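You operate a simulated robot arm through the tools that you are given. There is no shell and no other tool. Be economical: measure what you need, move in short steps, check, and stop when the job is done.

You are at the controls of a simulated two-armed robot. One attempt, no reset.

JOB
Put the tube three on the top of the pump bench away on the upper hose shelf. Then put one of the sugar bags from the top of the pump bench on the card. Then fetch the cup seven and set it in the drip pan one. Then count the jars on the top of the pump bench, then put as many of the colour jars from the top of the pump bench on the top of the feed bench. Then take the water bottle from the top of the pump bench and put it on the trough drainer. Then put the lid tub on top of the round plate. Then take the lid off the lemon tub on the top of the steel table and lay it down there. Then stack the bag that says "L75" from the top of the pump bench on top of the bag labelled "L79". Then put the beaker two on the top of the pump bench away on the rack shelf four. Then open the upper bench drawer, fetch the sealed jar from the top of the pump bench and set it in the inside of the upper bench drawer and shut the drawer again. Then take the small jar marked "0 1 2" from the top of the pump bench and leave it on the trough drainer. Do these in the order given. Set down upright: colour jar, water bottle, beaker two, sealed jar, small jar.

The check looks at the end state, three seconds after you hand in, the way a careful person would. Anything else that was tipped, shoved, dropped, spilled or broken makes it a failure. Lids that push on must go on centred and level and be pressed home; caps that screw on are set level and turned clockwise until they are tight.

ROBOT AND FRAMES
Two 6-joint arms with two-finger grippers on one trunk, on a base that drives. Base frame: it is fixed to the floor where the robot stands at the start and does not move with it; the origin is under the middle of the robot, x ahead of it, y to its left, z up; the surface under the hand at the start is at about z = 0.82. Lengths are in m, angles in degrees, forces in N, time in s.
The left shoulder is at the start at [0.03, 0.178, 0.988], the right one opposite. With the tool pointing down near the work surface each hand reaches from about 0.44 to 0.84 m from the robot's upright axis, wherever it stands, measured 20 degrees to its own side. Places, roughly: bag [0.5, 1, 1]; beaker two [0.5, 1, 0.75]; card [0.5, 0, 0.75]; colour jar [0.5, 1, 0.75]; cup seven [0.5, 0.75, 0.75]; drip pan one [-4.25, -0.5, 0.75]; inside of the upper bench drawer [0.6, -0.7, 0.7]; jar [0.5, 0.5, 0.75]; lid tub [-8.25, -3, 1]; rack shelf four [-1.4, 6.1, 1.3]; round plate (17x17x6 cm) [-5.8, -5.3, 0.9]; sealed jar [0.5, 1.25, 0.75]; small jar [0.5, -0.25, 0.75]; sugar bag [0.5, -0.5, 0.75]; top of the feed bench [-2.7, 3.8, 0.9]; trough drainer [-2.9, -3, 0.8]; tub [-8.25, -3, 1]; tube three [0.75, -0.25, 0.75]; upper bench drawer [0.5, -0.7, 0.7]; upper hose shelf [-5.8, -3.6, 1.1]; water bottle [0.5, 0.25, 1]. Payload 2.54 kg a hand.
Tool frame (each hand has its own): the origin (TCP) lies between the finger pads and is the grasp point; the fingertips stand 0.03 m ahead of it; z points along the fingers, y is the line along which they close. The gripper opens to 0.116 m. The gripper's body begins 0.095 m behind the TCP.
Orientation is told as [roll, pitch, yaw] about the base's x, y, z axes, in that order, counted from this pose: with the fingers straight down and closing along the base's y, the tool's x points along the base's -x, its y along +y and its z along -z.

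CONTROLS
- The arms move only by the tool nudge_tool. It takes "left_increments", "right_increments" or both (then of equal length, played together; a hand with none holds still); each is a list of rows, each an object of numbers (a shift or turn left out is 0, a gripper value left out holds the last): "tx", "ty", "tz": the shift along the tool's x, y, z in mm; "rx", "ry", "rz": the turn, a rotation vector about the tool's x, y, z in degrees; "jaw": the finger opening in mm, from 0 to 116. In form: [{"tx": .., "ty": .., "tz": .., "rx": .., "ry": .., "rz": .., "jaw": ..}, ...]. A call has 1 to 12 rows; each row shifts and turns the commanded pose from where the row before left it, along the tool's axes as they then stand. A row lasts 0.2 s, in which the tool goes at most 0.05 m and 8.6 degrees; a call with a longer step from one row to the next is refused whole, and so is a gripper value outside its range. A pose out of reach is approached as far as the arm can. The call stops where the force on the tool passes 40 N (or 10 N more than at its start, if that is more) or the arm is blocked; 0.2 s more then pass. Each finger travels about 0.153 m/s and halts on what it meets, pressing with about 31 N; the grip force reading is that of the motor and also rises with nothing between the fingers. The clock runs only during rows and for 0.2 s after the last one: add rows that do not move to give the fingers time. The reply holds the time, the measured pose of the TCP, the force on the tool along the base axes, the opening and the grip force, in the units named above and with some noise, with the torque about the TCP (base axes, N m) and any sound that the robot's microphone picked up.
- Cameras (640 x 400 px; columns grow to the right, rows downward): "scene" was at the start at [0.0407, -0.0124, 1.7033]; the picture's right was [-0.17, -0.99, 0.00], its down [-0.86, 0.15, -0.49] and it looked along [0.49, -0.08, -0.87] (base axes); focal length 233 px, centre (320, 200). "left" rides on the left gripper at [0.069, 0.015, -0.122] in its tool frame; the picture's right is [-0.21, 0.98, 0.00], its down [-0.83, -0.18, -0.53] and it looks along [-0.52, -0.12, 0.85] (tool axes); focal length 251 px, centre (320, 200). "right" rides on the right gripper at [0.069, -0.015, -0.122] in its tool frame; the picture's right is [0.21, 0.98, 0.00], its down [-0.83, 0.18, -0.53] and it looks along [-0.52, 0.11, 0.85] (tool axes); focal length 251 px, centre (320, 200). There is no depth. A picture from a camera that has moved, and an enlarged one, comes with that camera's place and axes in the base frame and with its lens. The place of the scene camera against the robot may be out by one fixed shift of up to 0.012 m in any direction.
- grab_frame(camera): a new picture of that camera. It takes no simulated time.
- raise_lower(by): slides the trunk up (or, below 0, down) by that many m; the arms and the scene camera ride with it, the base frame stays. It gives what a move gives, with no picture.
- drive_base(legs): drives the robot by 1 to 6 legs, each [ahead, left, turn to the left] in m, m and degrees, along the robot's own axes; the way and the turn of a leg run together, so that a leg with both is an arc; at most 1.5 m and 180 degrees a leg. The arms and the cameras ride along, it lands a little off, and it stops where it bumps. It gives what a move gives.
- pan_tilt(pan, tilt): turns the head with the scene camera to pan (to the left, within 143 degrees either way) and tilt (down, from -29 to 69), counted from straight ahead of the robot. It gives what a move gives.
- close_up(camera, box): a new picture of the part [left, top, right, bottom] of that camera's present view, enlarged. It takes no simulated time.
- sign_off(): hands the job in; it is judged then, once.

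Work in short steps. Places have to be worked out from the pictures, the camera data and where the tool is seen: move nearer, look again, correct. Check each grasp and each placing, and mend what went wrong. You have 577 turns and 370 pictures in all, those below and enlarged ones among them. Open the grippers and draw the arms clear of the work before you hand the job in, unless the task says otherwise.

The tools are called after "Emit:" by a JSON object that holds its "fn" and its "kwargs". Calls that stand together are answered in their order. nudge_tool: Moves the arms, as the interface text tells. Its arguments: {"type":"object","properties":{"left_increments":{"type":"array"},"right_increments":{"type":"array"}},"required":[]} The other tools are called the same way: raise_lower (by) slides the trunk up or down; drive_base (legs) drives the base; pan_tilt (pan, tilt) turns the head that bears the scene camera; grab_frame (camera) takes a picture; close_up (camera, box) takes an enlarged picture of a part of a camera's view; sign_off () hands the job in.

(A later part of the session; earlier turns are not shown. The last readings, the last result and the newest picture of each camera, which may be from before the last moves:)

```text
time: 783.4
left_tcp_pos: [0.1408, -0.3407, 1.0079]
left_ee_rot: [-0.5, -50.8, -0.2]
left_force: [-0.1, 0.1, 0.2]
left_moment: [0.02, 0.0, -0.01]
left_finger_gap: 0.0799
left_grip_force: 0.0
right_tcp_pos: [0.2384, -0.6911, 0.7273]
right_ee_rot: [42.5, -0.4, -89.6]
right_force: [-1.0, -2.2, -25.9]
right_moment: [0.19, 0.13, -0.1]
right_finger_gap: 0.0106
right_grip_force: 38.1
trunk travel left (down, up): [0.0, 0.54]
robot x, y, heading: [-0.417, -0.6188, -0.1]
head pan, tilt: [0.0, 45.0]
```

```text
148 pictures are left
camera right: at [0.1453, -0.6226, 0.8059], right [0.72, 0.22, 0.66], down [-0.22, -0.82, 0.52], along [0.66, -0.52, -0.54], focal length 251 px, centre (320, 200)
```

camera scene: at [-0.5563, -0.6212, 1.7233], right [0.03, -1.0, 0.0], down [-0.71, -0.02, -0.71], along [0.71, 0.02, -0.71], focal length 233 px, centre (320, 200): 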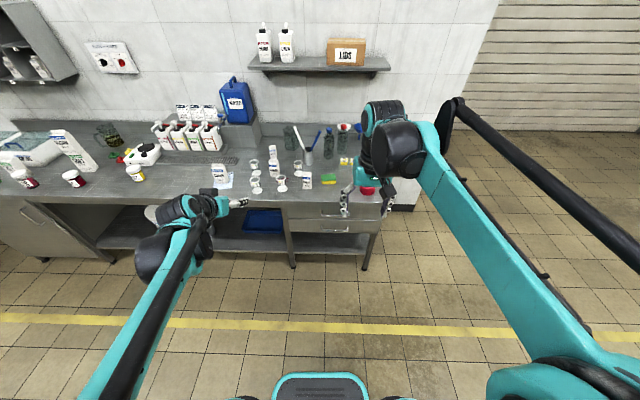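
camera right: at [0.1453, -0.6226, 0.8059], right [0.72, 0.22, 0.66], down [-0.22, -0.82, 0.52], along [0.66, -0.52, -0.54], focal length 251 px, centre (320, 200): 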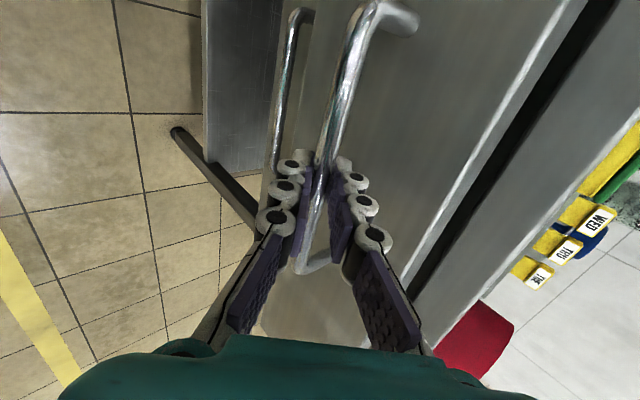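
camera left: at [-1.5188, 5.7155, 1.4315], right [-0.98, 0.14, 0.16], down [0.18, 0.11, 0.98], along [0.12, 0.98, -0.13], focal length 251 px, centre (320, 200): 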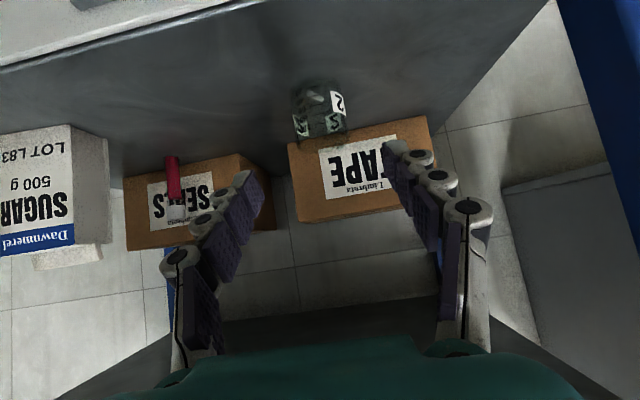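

It opens. I keep pulling, easing down 2 mm.

Emit:
{"fn": "nudge_tool", "kwargs": {"right_increments": [{"ty": -16, "tz": -12}, {"ty": -14.8, "tz": -13.5}, {"ty": -14.8, "tz": -13.5}, {"ty": -14.8, "tz": -13.5}, {"ty": -14.8, "tz": -13.5}, {"ty": -14.8, "tz": -13.5}, {"ty": -14.8, "tz": -13.5}, {"ty": -14.8, "tz": -13.5}, {"ty": -14.8, "tz": -13.5}, {}]}}

Emit:
{"fn": "grab_frame", "kwargs": {"camera": "right"}}

Emit:
{"fn": "grab_frame", "kwargs": {"camera": "scene"}}

```text
time: 784.7
left_tcp_pos: [0.1387, -0.3412, 1.0082]
left_ee_rot: [-0.5, -50.8, -0.1]
left_force: [-0.2, -1.5, -0.1]
left_moment: [-0.03, 0.03, -0.02]
left_finger_gap: 0.0801
left_grip_force: 0.0
right_tcp_pos: [0.1363, -0.6873, 0.7427]
right_ee_rot: [42.1, -0.4, -89.8]
right_force: [-0.5, -2.3, -4.1]
right_moment: [0.38, 0.14, -0.55]
right_finger_gap: 0.0109
right_grip_force: 38.3
right hand out of reach, approached as far as the arm can: row 4, 5, 6
trunk travel left (down, up): [0.0, 0.54]
robot x, y, heading: [-0.4136, -0.6214, -0.1]
head pan, tilt: [0.0, 45.0]
stopped in row 6 (right hand): the force on the tool passed its limit at 85 N (the readings are from after the stop); the commanded pose is now the measured one
```

```text
147 pictures are left
camera right: at [0.044, -0.6193, 0.8233], right [0.72, 0.22, 0.65], down [-0.22, -0.82, 0.52], along [0.65, -0.52, -0.55], focal length 251 px, centre (320, 200)
```

right: 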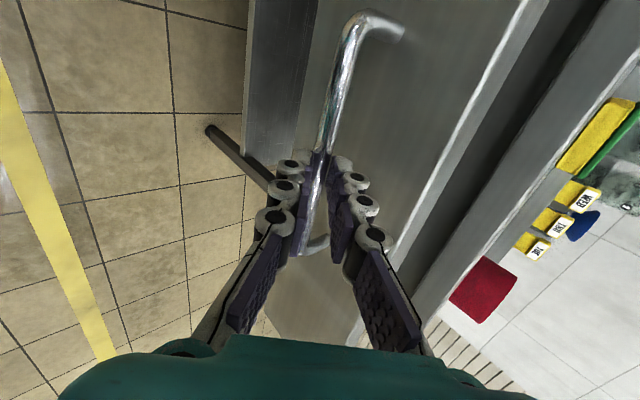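

```text
146 pictures are left
camera scene: at [-0.3581, -0.6203, 1.5234], right [0.0, -1.0, 0.0], down [-0.71, 0.0, -0.71], along [0.71, 0.0, -0.71], focal length 233 px, centre (320, 200)
```

scene: 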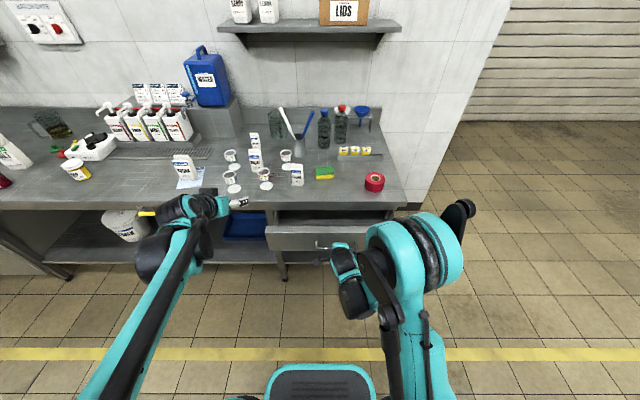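

The arm is at its inner limit; I pull the rest by driving the base back.

Emit:
{"fn": "drive_base", "kwargs": {"legs": [[-0.1, 0, 0]]}}

Emit:
{"fn": "grab_frame", "kwargs": {"camera": "scene"}}

```text
time: 785.9
left_tcp_pos: [0.0357, -0.3398, 1.0088]
left_ee_rot: [-0.5, -51.0, -0.1]
left_force: [-1.4, -0.2, 0.4]
left_moment: [0.02, 0.0, 0.0]
left_finger_gap: 0.08
left_grip_force: 0.1
right_tcp_pos: [0.0329, -0.685, 0.7457]
right_ee_rot: [42.2, -0.4, -89.7]
right_force: [-0.5, -0.5, 0.9]
right_moment: [0.01, -0.02, 0.0]
right_finger_gap: 0.0001
right_grip_force: 28.3
trunk travel left (down, up): [0.0, 0.54]
robot x, y, heading: [-0.5206, -0.6192, -0.0]
head pan, tilt: [0.0, 45.0]
```

```text
145 pictures are left
camera scene: at [-0.4627, -0.62, 1.5234], right [0.0, -1.0, 0.0], down [-0.71, 0.0, -0.71], along [0.71, 0.0, -0.71], focal length 233 px, centre (320, 200)
```

scene: 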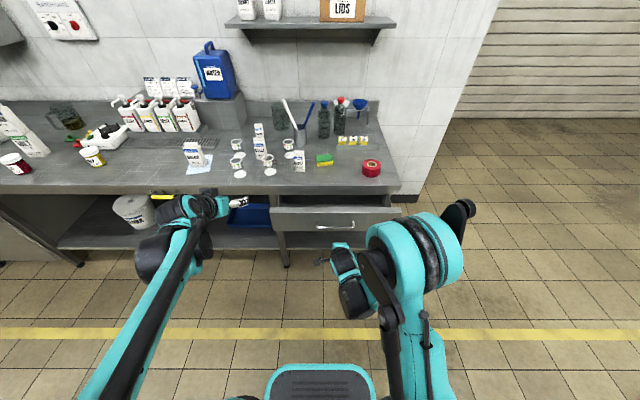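

Emit:
{"fn": "close_up", "kwargs": {"camera": "scene", "box": [250, 170, 430, 290]}}

Emit:
{"fn": "grab_frame", "kwargs": {"camera": "right"}}

```text
3.33 times, centred on (340, 230) of scene
camera zoom: at [-0.4627, -0.62, 1.5234], right [0.0, -1.0, 0.0], down [-0.71, 0.0, -0.71], along [0.71, 0.0, -0.71], focal length 777 px, centre (253, 100)
```

zoom: 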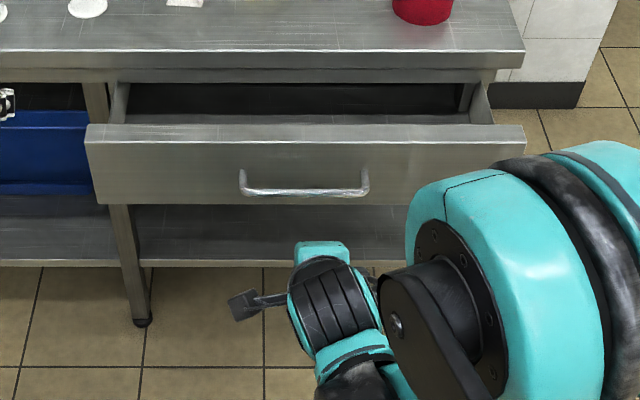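

```text
143 pictures are left
camera right: at [-0.0593, -0.6186, 0.8242], right [0.72, 0.22, 0.65], down [-0.22, -0.82, 0.52], along [0.66, -0.52, -0.55], focal length 251 px, centre (320, 200)
```

right: 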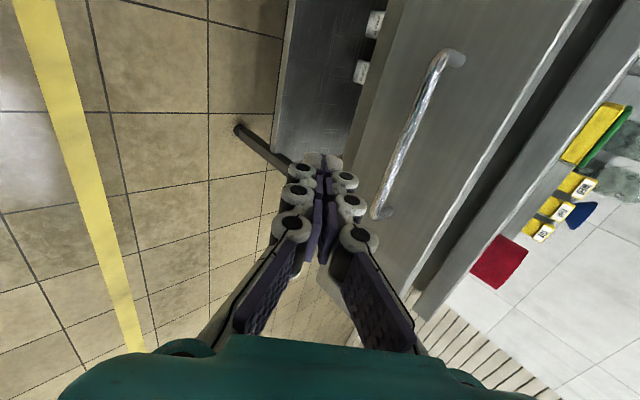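

The drawer is open about 16 cm (likely its stop; the grip slipped off there). That leaves room for the jar. I raise the hand, restore it to vertical, and raise the trunk.

Emit:
{"fn": "nudge_tool", "kwargs": {"right_increments": [{"ty": -14.8, "tz": -13.5, "jaw": 60}, {"ty": 27, "tz": -29.5}, {"ty": 27, "tz": -29.5}, {"ty": 27, "tz": -29.5}, {"ty": 27, "tz": -29.5}, {"ty": 27, "tz": -29.5}, {"rx": 8}, {"rx": 8}, {"rx": 8}, {"rx": 8}, {"rx": 8}, {"rx": 7.7}]}}

Emit:
{"fn": "nudge_tool", "kwargs": {"right_increments": [{"rz": -8.2}, {"rz": -8.2}, {"rz": -8.2}, {"rz": -8.2}, {"rz": -8.2}, {"rz": -8.2}, {"rz": -8.2}, {"rz": -8.2}, {"rz": -8.2}, {"rz": -8.2}, {"rz": -7.5}]}}

Emit:
{"fn": "raise_lower", "kwargs": {"by": 0.2}}

Emit:
{"fn": "grab_frame", "kwargs": {"camera": "right"}}

```text
time: 788.5
left_tcp_pos: [0.0376, -0.3396, 1.008]
left_ee_rot: [-0.5, -50.8, -0.1]
left_force: [-0.1, -0.8, 0.6]
left_moment: [0.01, -0.01, 0.02]
left_finger_gap: 0.0801
left_grip_force: 0.0
right_tcp_pos: [0.0213, -0.6847, 0.952]
right_ee_rot: [-5.7, -0.4, -89.6]
right_force: [-0.3, 0.1, 0.7]
right_moment: [0.0, 0.04, 0.01]
right_finger_gap: 0.0601
right_grip_force: 0.1
right hand out of reach, approached as far as the arm can: row 1
trunk travel left (down, up): [0.0, 0.54]
robot x, y, heading: [-0.5189, -0.6209, -0.0]
head pan, tilt: [0.0, 45.0]
```

```text
time: 790.9
left_tcp_pos: [0.0355, -0.3399, 1.008]
left_ee_rot: [-0.4, -50.9, -0.1]
left_force: [0.1, 0.3, -0.1]
left_moment: [0.01, 0.02, 0.01]
left_finger_gap: 0.0799
left_grip_force: 0.0
right_tcp_pos: [0.0203, -0.6842, 0.9522]
right_ee_rot: [-0.4, 5.6, 0.0]
right_force: [0.1, 0.1, 0.0]
right_moment: [0.0, 0.0, 0.03]
right_finger_gap: 0.0601
right_grip_force: 0.1
trunk travel left (down, up): [0.0, 0.54]
robot x, y, heading: [-0.5208, -0.617, -0.0]
head pan, tilt: [0.0, 45.0]
```

```text
time: 793.1
left_tcp_pos: [0.0358, -0.34, 1.2084]
left_ee_rot: [-0.6, -50.9, 0.0]
left_force: [0.1, 0.0, -0.3]
left_moment: [0.0, -0.01, -0.01]
left_finger_gap: 0.08
left_grip_force: 0.0
right_tcp_pos: [0.021, -0.6843, 1.152]
right_ee_rot: [-0.3, 5.5, -0.2]
right_force: [0.0, 0.0, 0.5]
right_moment: [-0.03, 0.0, -0.04]
right_finger_gap: 0.0603
right_grip_force: 0.0
trunk travel left (down, up): [-0.2, 0.34]
robot x, y, heading: [-0.5238, -0.616, 0.1]
head pan, tilt: [0.0, 45.0]
```

```text
142 pictures are left
camera right: at [-0.0355, -0.6993, 1.2799], right [-0.21, 0.98, 0.01], down [0.87, 0.18, 0.45], along [0.44, 0.11, -0.89], focal length 251 px, centre (320, 200)
```

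right: 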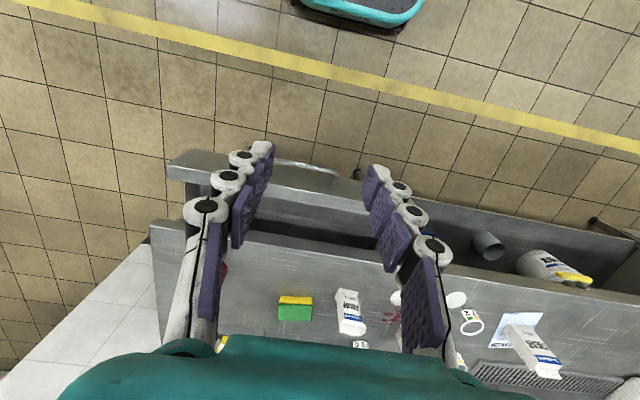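

Emit:
{"fn": "close_up", "kwargs": {"camera": "right", "box": [150, 130, 420, 290]}}

```text
2.37 times, centred on (285, 210) of right
camera zoom: at [-0.0355, -0.6993, 1.2799], right [-0.21, 0.98, 0.01], down [0.87, 0.18, 0.45], along [0.44, 0.11, -0.89], focal length 596 px, centre (403, 176)
```

zoom: 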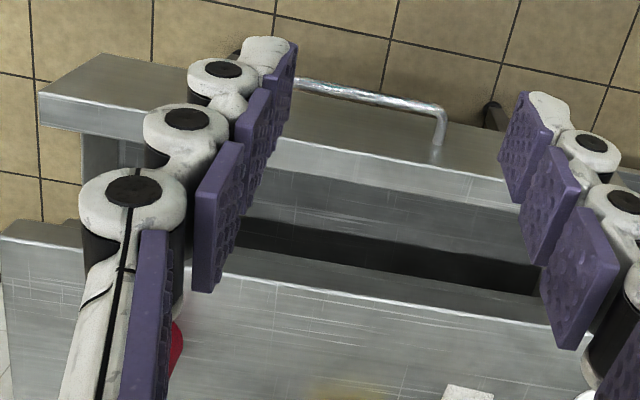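

The opening is only ~9 cm wide. I'll use the closed right fingers inside the drawer front to pull it out fully to its stop.

Emit:
{"fn": "nudge_tool", "kwargs": {"right_increments": [{"ry": -5.6, "jaw": 0}, {"tx": -45}, {"tx": -45}, {"tx": -45}, {"tx": -45}, {"tx": -45}, {"tx": -18}, {"tz": 45}, {"tz": 45}, {"tz": 45}, {"tz": 45}, {}]}}

Emit:
{"fn": "grab_frame", "kwargs": {"camera": "right"}}

```text
time: 795.7
left_tcp_pos: [0.0361, -0.34, 1.2086]
left_ee_rot: [-0.5, -50.9, -0.2]
left_force: [0.2, 0.5, 0.2]
left_moment: [0.04, -0.01, 0.03]
left_finger_gap: 0.0803
left_grip_force: 0.2
right_tcp_pos: [0.2377, -0.689, 0.9701]
right_ee_rot: [-0.4, -0.1, 0.0]
right_force: [0.0, 0.8, 0.0]
right_moment: [-0.01, -0.01, 0.04]
right_finger_gap: 0.0002
right_grip_force: 29.2
right hand out of reach, approached as far as the arm can: row 6, 7
trunk travel left (down, up): [-0.2, 0.34]
robot x, y, heading: [-0.5174, -0.6156, -0.1]
head pan, tilt: [0.0, 45.0]
```

```text
140 pictures are left
camera right: at [0.1696, -0.7044, 1.0922], right [-0.21, 0.98, -0.01], down [0.83, 0.18, 0.53], along [0.52, 0.11, -0.85], focal length 251 px, centre (320, 200)
```

right: 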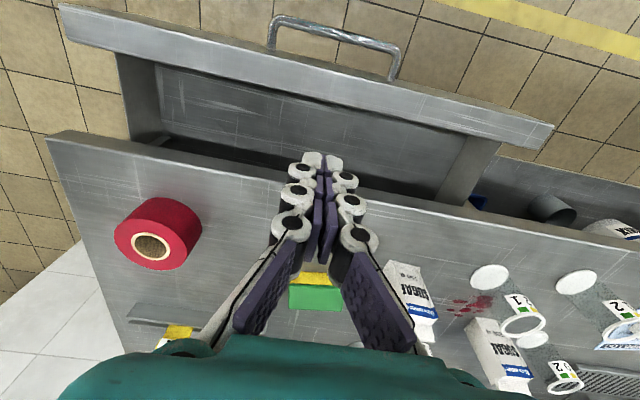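

The fingertips are right over the opening. I lower them inside and push the front outward (−x).

Emit:
{"fn": "nudge_tool", "kwargs": {"right_increments": [{"tz": 45}, {"tz": 45}, {"tz": 45}, {"tz": 45}, {"tz": 40}, {}]}}

Emit:
{"fn": "nudge_tool", "kwargs": {"right_increments": [{"tx": 10}, {"tx": 10}, {"tx": 10}, {"tx": 10}, {"tx": 10}, {"tx": 10}, {"tx": 10}, {"tx": 10}]}}

Emit:
{"fn": "grab_frame", "kwargs": {"camera": "right"}}

```text
time: 797.1
left_tcp_pos: [0.0351, -0.3384, 1.2099]
left_ee_rot: [-0.6, -50.9, 0.0]
left_force: [0.3, -0.7, 0.0]
left_moment: [0.01, 0.01, -0.03]
left_finger_gap: 0.08
left_grip_force: 0.1
right_tcp_pos: [0.2241, -0.6904, 0.763]
right_ee_rot: [-0.4, -0.4, -0.1]
right_force: [1.4, 0.4, 32.2]
right_moment: [0.04, 0.15, 0.06]
right_finger_gap: 0.0061
right_grip_force: 28.6
right hand out of reach, approached as far as the arm can: row 5
trunk travel left (down, up): [-0.2, 0.34]
robot x, y, heading: [-0.5213, -0.6175, -0.3]
head pan, tilt: [0.0, 45.0]
stopped in row 6 (right hand): the force on the tool passed its limit at 44 N (the readings are from after the stop); the commanded pose is now the measured one
```

```text
time: 797.9
left_tcp_pos: [0.0335, -0.3405, 1.2091]
left_ee_rot: [-0.6, -50.9, 0.0]
left_force: [0.8, 0.3, -0.1]
left_moment: [-0.01, 0.01, -0.02]
left_finger_gap: 0.0801
left_grip_force: 0.1
right_tcp_pos: [0.1976, -0.6911, 0.7632]
right_ee_rot: [-0.4, -0.3, -0.1]
right_force: [1.5, 0.5, 29.3]
right_moment: [0.04, 0.16, 0.07]
right_finger_gap: 0.006
right_grip_force: 29.2
trunk travel left (down, up): [-0.2, 0.34]
robot x, y, heading: [-0.5218, -0.62, -0.2]
head pan, tilt: [0.0, 45.0]
stopped in row 3 (right hand): the force on the tool passed its limit at 43 N (the readings are from after the stop); the commanded pose is now the measured one
```

```text
139 pictures are left
camera right: at [0.1284, -0.7061, 0.8855], right [-0.21, 0.98, -0.01], down [0.82, 0.18, 0.54], along [0.53, 0.11, -0.84], focal length 251 px, centre (320, 200)
```

right: 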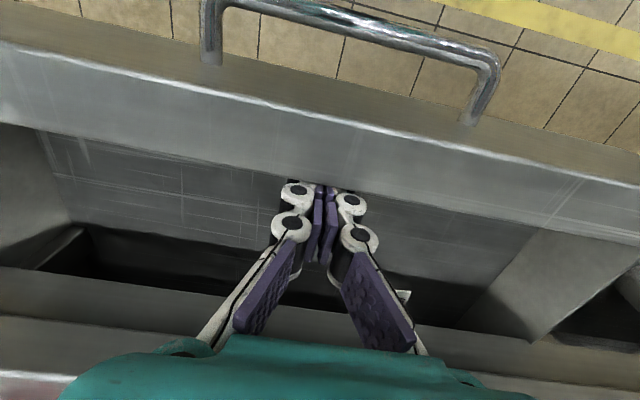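

Emit:
{"fn": "close_up", "kwargs": {"camera": "right", "box": [200, 100, 460, 300]}}

Emit:
{"fn": "close_up", "kwargs": {"camera": "scene", "box": [250, 160, 430, 280]}}

```text
2.00 times, centred on (330, 200) of right
camera zoom: at [0.1284, -0.7061, 0.8855], right [-0.21, 0.98, -0.01], down [0.82, 0.18, 0.54], along [0.53, 0.11, -0.84], focal length 503 px, centre (300, 200)
```

zoom: 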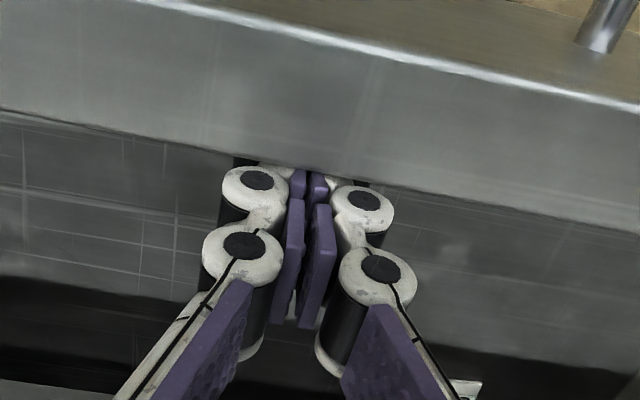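

```text
3.33 times, centred on (340, 220) of scene
camera zoom: at [-0.464, -0.6195, 1.7233], right [0.0, -1.0, 0.0], down [-0.71, 0.0, -0.71], along [0.71, 0.0, -0.71], focal length 777 px, centre (253, 133)
```

zoom: 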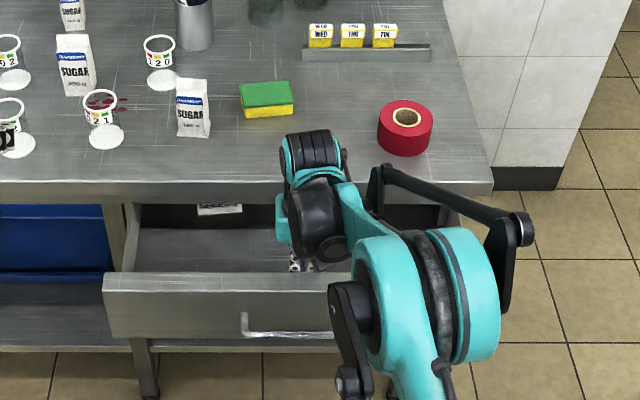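

The drawer is moving out further. I relieve the downward contact by a few mm and keep pulling.

Emit:
{"fn": "nudge_tool", "kwargs": {"right_increments": [{"tz": -5}, {"tx": 12}, {"tx": 15}, {"tx": 15}, {"tx": 15}, {"tx": 15}, {}]}}

Emit:
{"fn": "close_up", "kwargs": {"camera": "scene", "box": [250, 160, 430, 280]}}

```text
time: 799.5
left_tcp_pos: [0.0356, -0.3396, 1.2094]
left_ee_rot: [-0.5, -50.9, 0.0]
left_force: [-0.4, -0.4, -0.3]
left_moment: [0.04, -0.02, -0.01]
left_finger_gap: 0.08
left_grip_force: 0.2
right_tcp_pos: [0.1269, -0.6909, 0.7676]
right_ee_rot: [-0.3, -0.1, -0.1]
right_force: [0.4, -0.3, -0.7]
right_moment: [-0.02, 0.03, 0.02]
right_finger_gap: 0.0
right_grip_force: 28.8
trunk travel left (down, up): [-0.2, 0.34]
robot x, y, heading: [-0.519, -0.6173, 0.1]
head pan, tilt: [0.0, 45.0]
```

```text
3.33 times, centred on (340, 220) of scene
camera zoom: at [-0.4608, -0.62, 1.7233], right [0.0, -1.0, 0.0], down [-0.71, 0.0, -0.71], along [0.71, 0.0, -0.71], focal length 777 px, centre (253, 133)
```

zoom: 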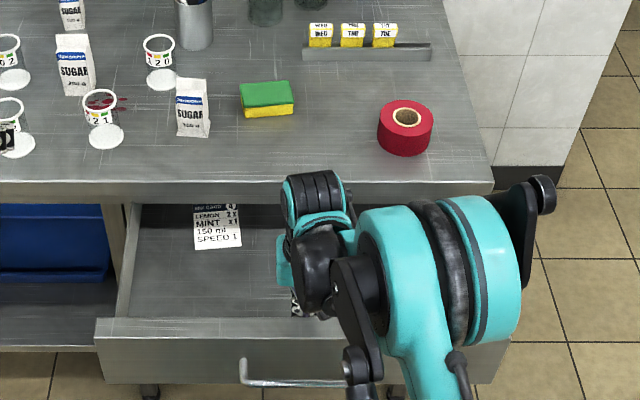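

The drawer is now open wide (~19 cm) with only a card lying at its back. I lift the hand out and go fetch the sealed (green) jar at the left end of the bench.

Emit:
{"fn": "nudge_tool", "kwargs": {"right_increments": [{"tx": -8}, {"tz": -45}, {"tz": -45}, {"tz": -45}, {"tz": -45}, {"tz": -45}, {"tz": -45}, {"tz": -45}, {"tz": -45}, {"tz": -45}, {"jaw": 90}]}}

Emit:
{"fn": "drive_base", "kwargs": {"legs": [[-0.25, 0.3, 0], [0, 1.45, 0]]}}

Emit:
{"fn": "grab_frame", "kwargs": {"camera": "scene"}}

```text
time: 801.9
left_tcp_pos: [0.0362, -0.3397, 1.2077]
left_ee_rot: [-0.5, -50.9, -0.1]
left_force: [1.0, 0.1, 0.0]
left_moment: [0.02, -0.01, -0.03]
left_finger_gap: 0.0802
left_grip_force: 0.1
right_tcp_pos: [0.1332, -0.6903, 1.1713]
right_ee_rot: [-0.4, -0.1, -0.2]
right_force: [0.8, -0.2, 0.8]
right_moment: [-0.03, 0.02, 0.0]
right_finger_gap: 0.0904
right_grip_force: 0.8
trunk travel left (down, up): [-0.2, 0.34]
robot x, y, heading: [-0.5188, -0.6165, -0.1]
head pan, tilt: [0.0, 45.0]
```

```text
time: 811.1
left_tcp_pos: [-0.1879, 1.4059, 1.2085]
left_ee_rot: [-0.5, -50.9, -0.8]
left_force: [1.1, -0.1, -0.2]
left_moment: [0.01, -0.01, -0.02]
left_finger_gap: 0.0799
left_grip_force: 0.1
right_tcp_pos: [-0.0962, 1.0561, 1.1696]
right_ee_rot: [-0.4, -0.1, -0.9]
right_force: [-0.5, 0.3, -0.5]
right_moment: [-0.07, 0.0, 0.0]
right_finger_gap: 0.0901
right_grip_force: 0.1
trunk travel left (down, up): [-0.2, 0.34]
robot x, y, heading: [-0.7401, 1.1369, -0.5]
head pan, tilt: [0.0, 45.0]
```

```text
135 pictures are left
camera scene: at [-0.6884, 1.1334, 1.7233], right [-0.01, -1.0, 0.0], down [-0.71, 0.01, -0.71], along [0.71, -0.01, -0.71], focal length 233 px, centre (320, 200)
```

scene: 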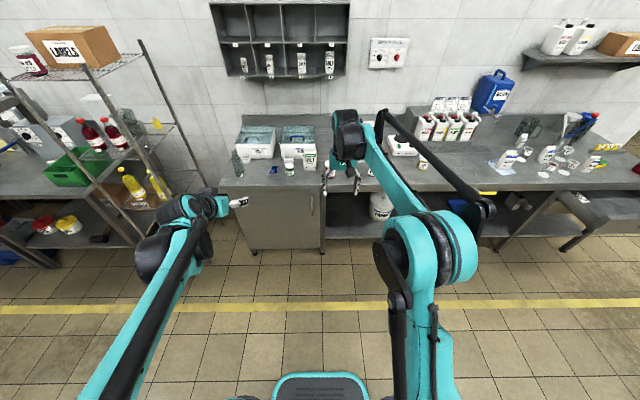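

I'll use the left hand for the sealed jar: straighten it vertical and drive up.

Emit:
{"fn": "nudge_tool", "kwargs": {"left_increments": [{"ry": 8.5}, {"ry": 8.5}, {"ry": 8.5}, {"ry": 8.5}, {"ry": 8.5}, {"ry": 8.4}, {}]}}

Emit:
{"fn": "drive_base", "kwargs": {"legs": [[0.45, -0.06, 0.5]]}}

Emit:
{"fn": "grab_frame", "kwargs": {"camera": "left"}}

```text
time: 812.7
left_tcp_pos: [-0.1878, 1.4073, 1.2089]
left_ee_rot: [-0.3, 0.0, -1.3]
left_force: [0.8, -0.3, 0.4]
left_moment: [-0.03, -0.04, 0.0]
left_finger_gap: 0.0801
left_grip_force: 0.0
right_tcp_pos: [-0.0967, 1.0556, 1.1716]
right_ee_rot: [-0.3, -0.2, -0.9]
right_force: [-0.7, -0.1, 0.3]
right_moment: [-0.02, -0.06, 0.03]
right_finger_gap: 0.09
right_grip_force: 0.1
trunk travel left (down, up): [-0.2, 0.34]
robot x, y, heading: [-0.7488, 1.1349, -1.1]
head pan, tilt: [0.0, 45.0]
```

```text
time: 815.5
left_tcp_pos: [0.2548, 1.3519, 1.2088]
left_ee_rot: [-0.4, 0.1, -0.5]
left_force: [0.1, -0.4, 0.4]
left_moment: [0.02, 0.03, -0.01]
left_finger_gap: 0.0803
left_grip_force: 0.1
right_tcp_pos: [0.3504, 1.0003, 1.1701]
right_ee_rot: [-0.5, -0.1, -0.2]
right_force: [-0.7, -0.4, 0.1]
right_moment: [-0.01, 0.05, -0.01]
right_finger_gap: 0.0901
right_grip_force: 0.1
trunk travel left (down, up): [-0.2, 0.34]
robot x, y, heading: [-0.3023, 1.0729, 0.1]
head pan, tilt: [0.0, 45.0]
```

```text
134 pictures are left
camera left: at [0.1862, 1.3669, 1.3303], right [0.22, 0.97, -0.01], down [0.82, -0.19, 0.53], along [0.52, -0.12, -0.85], focal length 251 px, centre (320, 200)
```

left: 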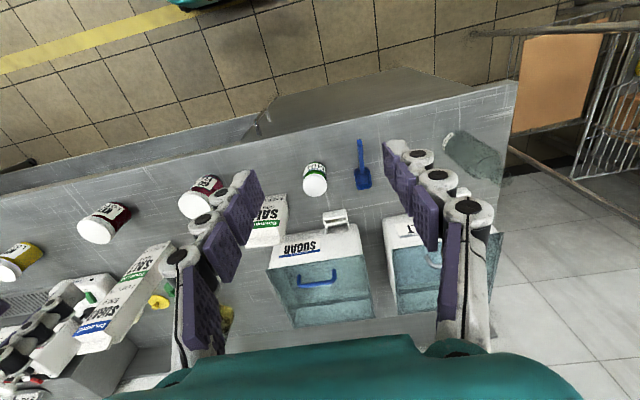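

Emit:
{"fn": "nudge_tool", "kwargs": {"left_increments": [{"tx": -40, "ty": -10, "tz": 25}, {"tx": -40, "ty": -10, "tz": 25}, {"tx": -40, "ty": -10, "tz": 25}, {"tx": -40, "ty": -10, "tz": 25}, {"tx": -10, "ty": -10, "tz": 40}, {"tz": 30}, {}]}}

Emit:
{"fn": "grab_frame", "kwargs": {"camera": "left"}}

```text
time: 817.0
left_tcp_pos: [0.424, 1.2991, 1.039]
left_ee_rot: [-0.3, 0.0, -0.5]
left_force: [-0.2, 0.4, 0.0]
left_moment: [0.0, -0.06, 0.01]
left_finger_gap: 0.08
left_grip_force: 0.0
right_tcp_pos: [0.3487, 1.0007, 1.1714]
right_ee_rot: [-0.4, -0.3, -0.2]
right_force: [0.4, -0.1, 0.5]
right_moment: [0.01, 0.02, 0.03]
right_finger_gap: 0.0901
right_grip_force: 0.0
trunk travel left (down, up): [-0.2, 0.34]
robot x, y, heading: [-0.3017, 1.0707, -0.2]
head pan, tilt: [0.0, 45.0]
```

```text
133 pictures are left
camera left: at [0.3553, 1.3152, 1.1605], right [0.22, 0.97, -0.01], down [0.82, -0.19, 0.53], along [0.52, -0.12, -0.84], focal length 251 px, centre (320, 200)
```

left: 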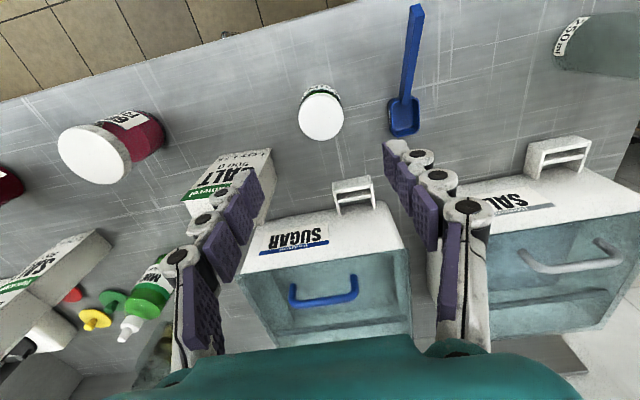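

Jar at (0.424, 1.300), lid top 0.88, Ø≈52 mm. I lower and grip.

Emit:
{"fn": "nudge_tool", "kwargs": {"left_increments": [{"tz": 45}, {"tz": 45}, {"tz": 45}, {"tz": 35}, {"tz": 9}, {"jaw": 25}, {}, {}, {}]}}

Emit:
{"fn": "grab_frame", "kwargs": {"camera": "left"}}

```text
time: 819.0
left_tcp_pos: [0.4229, 1.2979, 0.8583]
left_ee_rot: [-0.3, -0.1, -0.6]
left_force: [0.9, -0.7, 0.0]
left_moment: [0.04, -0.04, 0.01]
left_finger_gap: 0.0489
left_grip_force: 30.8
right_tcp_pos: [0.3502, 1.0003, 1.1702]
right_ee_rot: [-0.4, -0.2, -0.2]
right_force: [0.5, 0.2, 0.8]
right_moment: [-0.01, -0.01, -0.03]
right_finger_gap: 0.0898
right_grip_force: 0.0
trunk travel left (down, up): [-0.2, 0.34]
robot x, y, heading: [-0.2982, 1.0733, -0.1]
head pan, tilt: [0.0, 45.0]
```

```text
132 pictures are left
camera left: at [0.3543, 1.3134, 0.981], right [0.22, 0.97, -0.01], down [0.82, -0.19, 0.53], along [0.52, -0.12, -0.85], focal length 251 px, centre (320, 200)
```

left: 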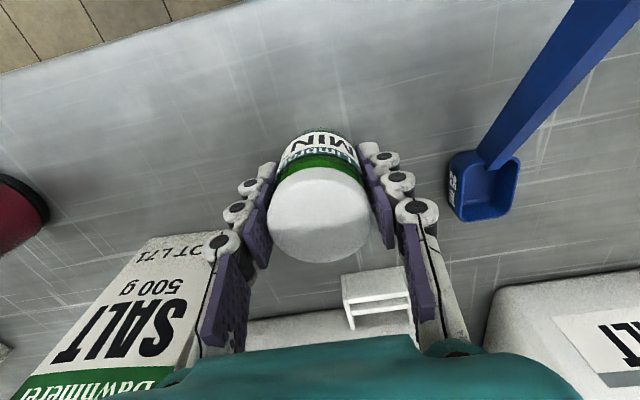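

Gripped. I lift it, back off, and drive to the drawer.

Emit:
{"fn": "nudge_tool", "kwargs": {"left_increments": [{"tz": -20}, {"tz": -45}, {"tz": -45}, {"tz": -45}, {"tz": -45}, {"tz": -45}, {"tz": -45}, {"tx": 40}, {"tx": 40}]}}

Emit:
{"fn": "drive_base", "kwargs": {"legs": [[-0.4, 0, 0], [0, -1.0, 0], [0, -1.0, 0]]}}

Emit:
{"fn": "grab_frame", "kwargs": {"camera": "scene"}}

```text
time: 821.0
left_tcp_pos: [0.3403, 1.2989, 1.1484]
left_ee_rot: [-0.2, 0.0, -0.6]
left_force: [0.4, 0.0, -0.5]
left_moment: [0.04, -0.04, 0.05]
left_finger_gap: 0.0487
left_grip_force: 30.6
right_tcp_pos: [0.3494, 1.001, 1.1718]
right_ee_rot: [-0.4, -0.2, -0.2]
right_force: [-0.8, 0.5, -0.3]
right_moment: [0.0, -0.01, -0.01]
right_finger_gap: 0.09
right_grip_force: 0.0
trunk travel left (down, up): [-0.2, 0.34]
robot x, y, heading: [-0.3019, 1.0725, -0.2]
head pan, tilt: [0.0, 45.0]
```

```text
time: 833.1
left_tcp_pos: [-0.0774, -0.72, 1.1481]
left_ee_rot: [-0.3, 0.0, -2.1]
left_force: [0.4, -0.1, -1.1]
left_moment: [-0.01, 0.0, 0.04]
left_finger_gap: 0.0489
left_grip_force: 31.5
right_tcp_pos: [-0.0796, -1.0183, 1.1698]
right_ee_rot: [-0.3, -0.2, -1.8]
right_force: [-0.9, 0.3, 0.9]
right_moment: [0.03, -0.03, 0.01]
right_finger_gap: 0.0902
right_grip_force: 0.1
trunk travel left (down, up): [-0.2, 0.34]
robot x, y, heading: [-0.7299, -0.9288, -1.7]
head pan, tilt: [0.0, 45.0]
```

```text
131 pictures are left
camera scene: at [-0.6704, -0.9321, 1.7233], right [-0.03, -1.0, 0.0], down [-0.71, 0.02, -0.71], along [0.71, -0.02, -0.71], focal length 233 px, centre (320, 200)
```

scene: 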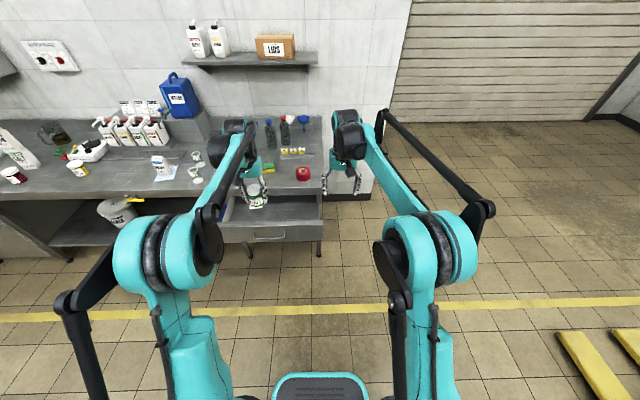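

Emit:
{"fn": "drive_base", "kwargs": {"legs": [[0.29, 0, 1.7]]}}

Emit:
{"fn": "grab_frame", "kwargs": {"camera": "left"}}

```text
time: 835.1
left_tcp_pos: [0.2025, -0.707, 1.147]
left_ee_rot: [-0.3, 0.1, -0.6]
left_force: [0.6, 0.3, -1.7]
left_moment: [0.01, 0.04, 0.0]
left_finger_gap: 0.0487
left_grip_force: 30.9
right_tcp_pos: [0.2116, -1.0054, 1.1696]
right_ee_rot: [-0.3, 0.0, -0.2]
right_force: [0.4, 0.6, -0.2]
right_moment: [-0.02, 0.01, 0.04]
right_finger_gap: 0.09
right_grip_force: 0.2
trunk travel left (down, up): [-0.2, 0.34]
robot x, y, heading: [-0.4371, -0.9415, -0.1]
head pan, tilt: [0.0, 45.0]
```

```text
130 pictures are left
camera left: at [0.1347, -0.6906, 1.2692], right [0.22, 0.97, -0.01], down [0.82, -0.19, 0.53], along [0.52, -0.12, -0.85], focal length 251 px, centre (320, 200)
```

left: 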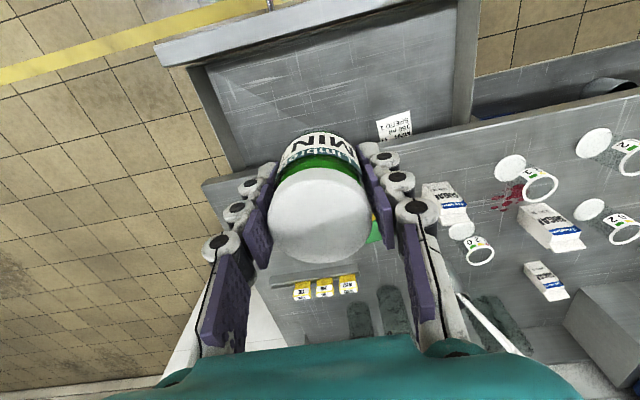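

The open drawer is right below. I lower the jar to the drawer floor (floor ≈0.732).

Emit:
{"fn": "nudge_tool", "kwargs": {"left_increments": [{"tx": -10, "tz": 45}, {"tz": 45}, {"tz": 45}, {"tz": 45}, {"tz": 45}, {"tz": 45}, {"tz": 40}, {"tz": 30}, {}]}}

Emit:
{"fn": "grab_frame", "kwargs": {"camera": "left"}}

Emit:
{"fn": "nudge_tool", "kwargs": {"left_increments": [{"tz": 15}, {"tz": 8}, {"tz": 6}, {"tz": 4}, {"tz": 4}, {"tz": 4}, {"tz": 4}]}}

```text
time: 837.1
left_tcp_pos: [0.2118, -0.7093, 0.807]
left_ee_rot: [-0.2, 0.0, -0.4]
left_force: [-0.9, 0.6, -0.7]
left_moment: [-0.02, 0.02, 0.0]
left_finger_gap: 0.049
left_grip_force: 31.2
right_tcp_pos: [0.2098, -1.0043, 1.1696]
right_ee_rot: [-0.5, -0.3, -0.2]
right_force: [0.0, -0.9, 0.3]
right_moment: [-0.02, 0.0, 0.0]
right_finger_gap: 0.0899
right_grip_force: 0.0
trunk travel left (down, up): [-0.2, 0.34]
robot x, y, heading: [-0.4391, -0.9318, 0.0]
head pan, tilt: [0.0, 45.0]
```

```text
129 pictures are left
camera left: at [0.1428, -0.6923, 0.9282], right [0.22, 0.97, -0.01], down [0.82, -0.19, 0.53], along [0.52, -0.12, -0.84], focal length 251 px, centre (320, 200)
```

left: 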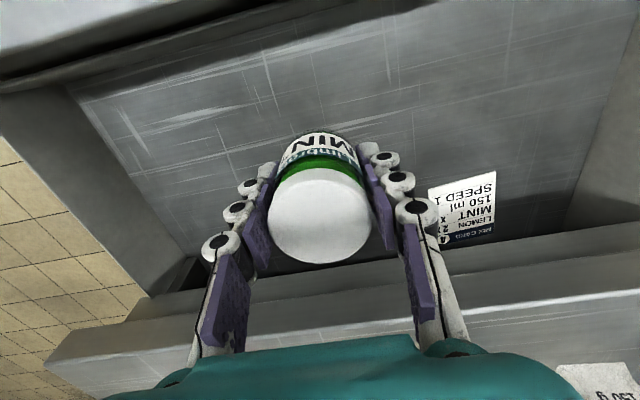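

```text
time: 838.7
left_tcp_pos: [0.2098, -0.7093, 0.7626]
left_ee_rot: [-0.2, 0.0, -0.5]
left_force: [0.5, 0.0, -2.1]
left_moment: [0.01, -0.01, 0.01]
left_finger_gap: 0.0489
left_grip_force: 31.6
right_tcp_pos: [0.2097, -1.0041, 1.1706]
right_ee_rot: [-0.4, -0.1, -0.2]
right_force: [1.3, -0.4, -0.1]
right_moment: [-0.03, -0.01, 0.0]
right_finger_gap: 0.0901
right_grip_force: 0.0
trunk travel left (down, up): [-0.2, 0.34]
robot x, y, heading: [-0.4399, -0.932, -0.0]
head pan, tilt: [0.0, 45.0]
```

Emit:
{"fn": "nudge_tool", "kwargs": {"left_increments": [{"tz": 6}, {"tz": 6}, {"tz": 6}, {"tz": 6}, {"tz": 6}, {"tz": 5}, {"tz": 5}, {"tz": 5}, {"tz": 5}]}}

Emit:
{"fn": "grab_frame", "kwargs": {"camera": "left"}}

```text
time: 840.7
left_tcp_pos: [0.2122, -0.7111, 0.7126]
left_ee_rot: [-0.2, 0.0, -0.5]
left_force: [-0.1, 0.4, -1.2]
left_moment: [0.01, 0.0, 0.02]
left_finger_gap: 0.0487
left_grip_force: 31.1
right_tcp_pos: [0.2107, -1.0042, 1.1706]
right_ee_rot: [-0.3, -0.1, -0.2]
right_force: [-0.4, 0.2, -0.5]
right_moment: [0.02, 0.0, -0.02]
right_finger_gap: 0.09
right_grip_force: 0.1
trunk travel left (down, up): [-0.2, 0.34]
robot x, y, heading: [-0.4391, -0.9327, 0.1]
head pan, tilt: [0.0, 45.0]
```

```text
128 pictures are left
camera left: at [0.1445, -0.6937, 0.834], right [0.22, 0.97, -0.01], down [0.82, -0.19, 0.53], along [0.52, -0.12, -0.85], focal length 251 px, centre (320, 200)
```

left: 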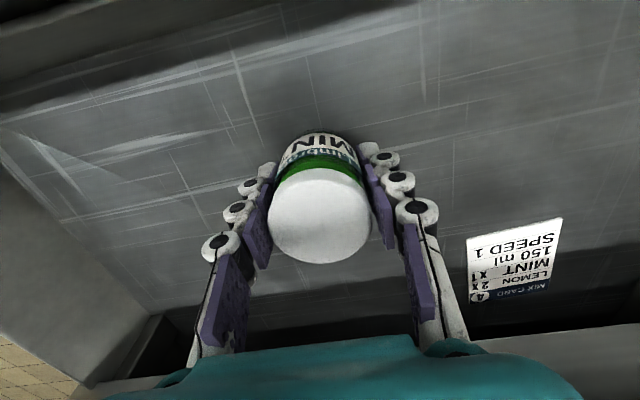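

Emit:
{"fn": "nudge_tool", "kwargs": {"left_increments": [{"tz": 4}, {"tz": 4}, {"tz": 4}, {"tz": 4}, {"tz": 4}]}}

```text
time: 841.9
left_tcp_pos: [0.2118, -0.7103, 0.6959]
left_ee_rot: [-0.3, 0.0, -0.4]
left_force: [-0.8, 1.8, 23.6]
left_moment: [0.05, -0.05, 0.01]
left_finger_gap: 0.0492
left_grip_force: 31.5
right_tcp_pos: [0.2084, -1.006, 1.1717]
right_ee_rot: [-0.4, -0.4, -0.2]
right_force: [-0.6, -0.4, 0.5]
right_moment: [0.04, 0.04, -0.03]
right_finger_gap: 0.0899
right_grip_force: 0.0
trunk travel left (down, up): [-0.2, 0.34]
robot x, y, heading: [-0.4419, -0.9348, 0.2]
head pan, tilt: [0.0, 45.0]
```

Contact on the drawer floor (≈0.658). I release and rise straight up.

Emit:
{"fn": "nudge_tool", "kwargs": {"left_increments": [{"tz": -1}, {"jaw": 75}, {}, {}, {"tz": -40}, {"tz": -45}, {"tz": -45}, {"tz": -45}, {"tz": -45}, {"tz": -45}, {"tz": -45}, {"tz": -45}]}}

Emit:
{"fn": "grab_frame", "kwargs": {"camera": "left"}}

```text
time: 844.5
left_tcp_pos: [0.2103, -0.7112, 1.0477]
left_ee_rot: [-0.4, 0.0, -0.5]
left_force: [-0.2, -0.6, -0.3]
left_moment: [0.01, 0.01, 0.01]
left_finger_gap: 0.0751
left_grip_force: 0.2
right_tcp_pos: [0.209, -1.0046, 1.1705]
right_ee_rot: [-0.4, -0.2, -0.2]
right_force: [0.2, -0.1, -0.6]
right_moment: [0.07, -0.06, 0.01]
right_finger_gap: 0.0899
right_grip_force: 0.1
trunk travel left (down, up): [-0.2, 0.34]
robot x, y, heading: [-0.4389, -0.9321, 0.1]
head pan, tilt: [0.0, 45.0]
```

```text
127 pictures are left
camera left: at [0.1418, -0.6955, 1.1709], right [0.22, 0.97, -0.01], down [0.82, -0.19, 0.54], along [0.52, -0.12, -0.84], focal length 251 px, centre (320, 200)
```

left: 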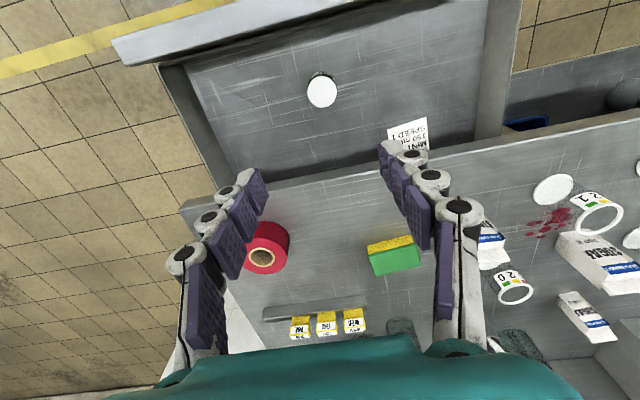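

The jar stands upright in the drawer. To shut it, I bring the closed left fingers in front of the handle bar and look.

Emit:
{"fn": "nudge_tool", "kwargs": {"left_increments": [{"tx": 45, "jaw": 0}, {"tx": 45}, {"tx": 45}, {"tx": 45}, {"tx": 5}, {"tz": 43}, {"tz": 43}, {"tz": 43}, {"tz": 43}, {"tz": 43}, {}]}}

Emit:
{"fn": "grab_frame", "kwargs": {"camera": "left"}}

```text
time: 846.9
left_tcp_pos: [0.025, -0.7082, 0.8337]
left_ee_rot: [-0.3, 0.0, -0.6]
left_force: [-0.4, -0.3, -0.1]
left_moment: [-0.03, 0.03, 0.01]
left_finger_gap: 0.0
left_grip_force: 28.4
right_tcp_pos: [0.2091, -1.0046, 1.1713]
right_ee_rot: [-0.4, -0.2, -0.2]
right_force: [-0.5, 0.5, 0.1]
right_moment: [0.0, -0.01, 0.0]
right_finger_gap: 0.09
right_grip_force: 0.0
trunk travel left (down, up): [-0.2, 0.34]
robot x, y, heading: [-0.4409, -0.9308, -0.2]
head pan, tilt: [0.0, 45.0]
```

```text
126 pictures are left
camera left: at [-0.0427, -0.6923, 0.9563], right [0.22, 0.97, -0.01], down [0.82, -0.19, 0.53], along [0.52, -0.12, -0.84], focal length 251 px, centre (320, 200)
```

left: 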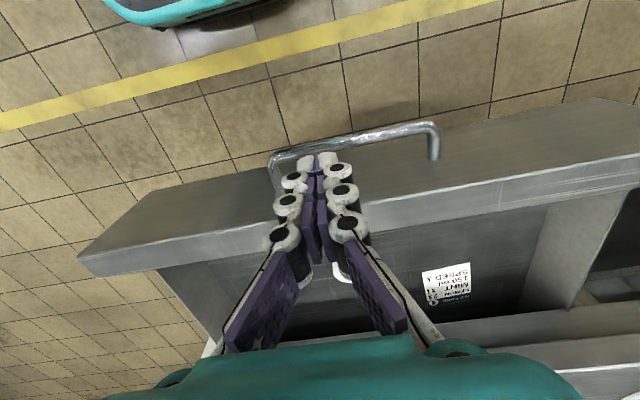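

The bar is at x≈0.04. I back the base 6 cm so the fingers come in front of it, lower, then push.

Emit:
{"fn": "drive_base", "kwargs": {"legs": [[-0.06, 0, 0]]}}

Emit:
{"fn": "nudge_tool", "kwargs": {"left_increments": [{"tz": 35}, {"tz": 35}, {"tz": 20}, {}]}}

Emit:
{"fn": "grab_frame", "kwargs": {"camera": "left"}}

```text
time: 847.9
left_tcp_pos: [-0.0369, -0.7079, 0.8356]
left_ee_rot: [-0.2, -0.1, -0.5]
left_force: [-0.3, -1.2, 0.2]
left_moment: [0.0, -0.03, -0.01]
left_finger_gap: 0.0
left_grip_force: 28.7
right_tcp_pos: [0.1482, -1.0043, 1.1725]
right_ee_rot: [-0.4, -0.3, -0.2]
right_force: [-0.7, -0.3, 1.1]
right_moment: [-0.04, -0.06, 0.01]
right_finger_gap: 0.0901
right_grip_force: 0.1
trunk travel left (down, up): [-0.2, 0.34]
robot x, y, heading: [-0.5004, -0.9346, -0.0]
head pan, tilt: [0.0, 45.0]
```

```text
time: 848.9
left_tcp_pos: [0.0053, -0.7054, 0.7711]
left_ee_rot: [-0.4, 0.0, -0.5]
left_force: [0.9, 0.0, 0.3]
left_moment: [-0.03, -0.02, 0.01]
left_finger_gap: 0.0
left_grip_force: 28.9
left hand out of reach, approached as far as the arm can: row 1, 2, 3
right_tcp_pos: [0.1511, -1.0047, 1.1712]
right_ee_rot: [-0.4, -0.3, -0.3]
right_force: [-0.4, 0.6, 0.3]
right_moment: [0.02, -0.02, 0.0]
right_finger_gap: 0.0899
right_grip_force: 0.0
trunk travel left (down, up): [-0.2, 0.34]
robot x, y, heading: [-0.4994, -0.9342, 0.1]
head pan, tilt: [0.0, 45.0]
```

```text
125 pictures are left
camera left: at [-0.0628, -0.689, 0.8921], right [0.22, 0.97, -0.01], down [0.83, -0.19, 0.53], along [0.52, -0.12, -0.85], focal length 251 px, centre (320, 200)
```

left: 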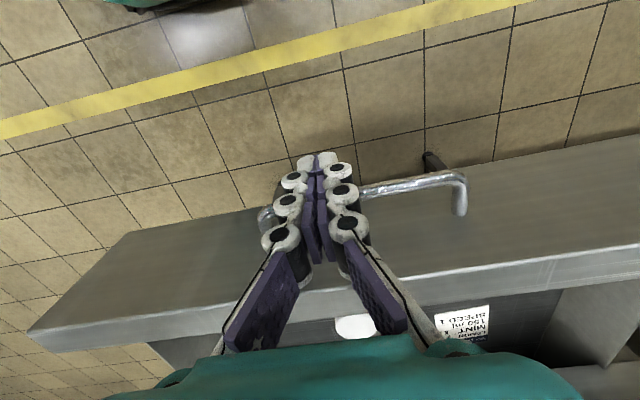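

I lower the trunk 3 cm so the fingertips are level with the bar, then push by driving forward slowly.

Emit:
{"fn": "raise_lower", "kwargs": {"by": -0.03}}

Emit:
{"fn": "drive_base", "kwargs": {"legs": [[0.12, 0, 0]]}}

Emit:
{"fn": "grab_frame", "kwargs": {"camera": "left"}}

```text
time: 849.6
left_tcp_pos: [0.0058, -0.7041, 0.7405]
left_ee_rot: [-0.3, 0.1, -0.5]
left_force: [0.4, -0.8, -0.5]
left_moment: [-0.01, -0.01, 0.02]
left_finger_gap: 0.0
left_grip_force: 28.6
right_tcp_pos: [0.1495, -1.0058, 1.1412]
right_ee_rot: [-0.4, -0.2, -0.1]
right_force: [-0.1, 1.0, -0.1]
right_moment: [0.02, -0.01, 0.03]
right_finger_gap: 0.0901
right_grip_force: 0.1
trunk travel left (down, up): [-0.17, 0.37]
robot x, y, heading: [-0.4956, -0.93, -0.1]
head pan, tilt: [0.0, 45.0]
```

```text
time: 850.9
left_tcp_pos: [0.1253, -0.7053, 0.7398]
left_ee_rot: [-0.2, 0.2, -0.6]
left_force: [0.6, 0.3, -0.3]
left_moment: [0.01, 0.07, -0.01]
left_finger_gap: 0.0003
left_grip_force: 28.9
right_tcp_pos: [0.2705, -1.0062, 1.1398]
right_ee_rot: [-0.5, -0.1, -0.3]
right_force: [1.2, -0.6, 0.1]
right_moment: [0.0, 0.05, 0.0]
right_finger_gap: 0.0898
right_grip_force: 0.0
trunk travel left (down, up): [-0.17, 0.37]
robot x, y, heading: [-0.3836, -0.9345, -0.3]
head pan, tilt: [0.0, 45.0]
```

```text
124 pictures are left
camera left: at [0.0579, -0.6898, 0.8615], right [0.23, 0.97, -0.01], down [0.83, -0.19, 0.53], along [0.52, -0.13, -0.85], focal length 251 px, centre (320, 200)
```

left: 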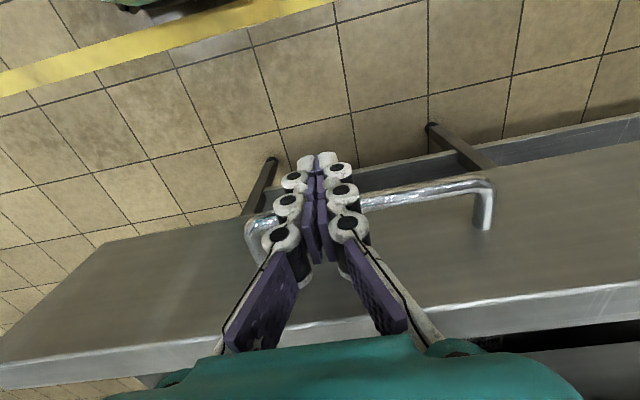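

It moves with the bar. I continue forward.

Emit:
{"fn": "drive_base", "kwargs": {"legs": [[0.13, 0, 0]]}}

Emit:
{"fn": "nudge_tool", "kwargs": {"left_increments": [{"tx": -8}, {"tx": -8}, {"tx": -6}, {"tx": -6}, {"tx": -6}, {"tx": -6}]}}

Emit:
{"fn": "grab_frame", "kwargs": {"camera": "left"}}

Emit:
{"fn": "close_up", "kwargs": {"camera": "scene", "box": [180, 160, 380, 300]}}

```text
time: 852.1
left_tcp_pos: [0.2542, -0.7048, 0.7384]
left_ee_rot: [-0.3, 0.1, -0.5]
left_force: [-0.1, 0.4, -0.6]
left_moment: [-0.04, 0.03, -0.01]
left_finger_gap: 0.0001
left_grip_force: 28.7
right_tcp_pos: [0.398, -1.0048, 1.1392]
right_ee_rot: [-0.4, 0.0, -0.2]
right_force: [0.7, -0.5, -0.7]
right_moment: [-0.03, 0.05, 0.0]
right_finger_gap: 0.0901
right_grip_force: 0.1
trunk travel left (down, up): [-0.17, 0.37]
robot x, y, heading: [-0.2528, -0.9363, -0.2]
head pan, tilt: [0.0, 45.0]
```

```text
time: 853.5
left_tcp_pos: [0.2924, -0.7061, 0.7396]
left_ee_rot: [-0.2, 0.1, -0.6]
left_force: [1.3, -0.4, -0.5]
left_moment: [0.0, 0.01, -0.02]
left_finger_gap: 0.0001
left_grip_force: 28.5
right_tcp_pos: [0.397, -1.005, 1.1389]
right_ee_rot: [-0.4, -0.2, -0.2]
right_force: [0.5, -0.6, 0.0]
right_moment: [-0.01, 0.01, 0.03]
right_finger_gap: 0.0901
right_grip_force: 0.0
trunk travel left (down, up): [-0.17, 0.37]
robot x, y, heading: [-0.2524, -0.9333, -0.0]
head pan, tilt: [0.0, 45.0]
```

```text
123 pictures are left
camera left: at [0.2242, -0.6893, 0.8622], right [0.22, 0.97, -0.01], down [0.83, -0.19, 0.53], along [0.52, -0.12, -0.85], focal length 251 px, centre (320, 200)
```

left: 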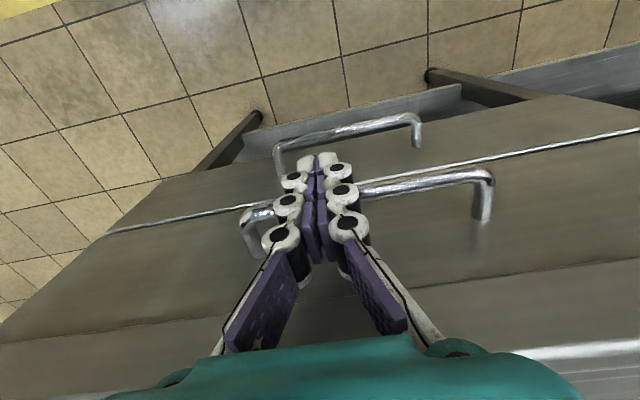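

```text
2.86 times, centred on (280, 230) of scene
camera zoom: at [-0.1964, -0.9347, 1.6933], right [0.0, -1.0, 0.0], down [-0.71, 0.0, -0.71], along [0.71, 0.0, -0.71], focal length 666 px, centre (434, 114)
```

zoom: 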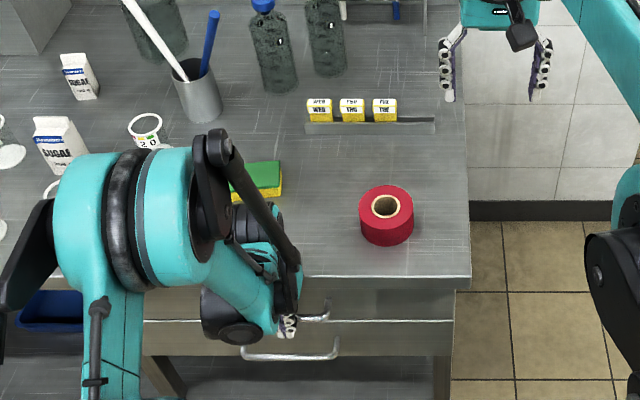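

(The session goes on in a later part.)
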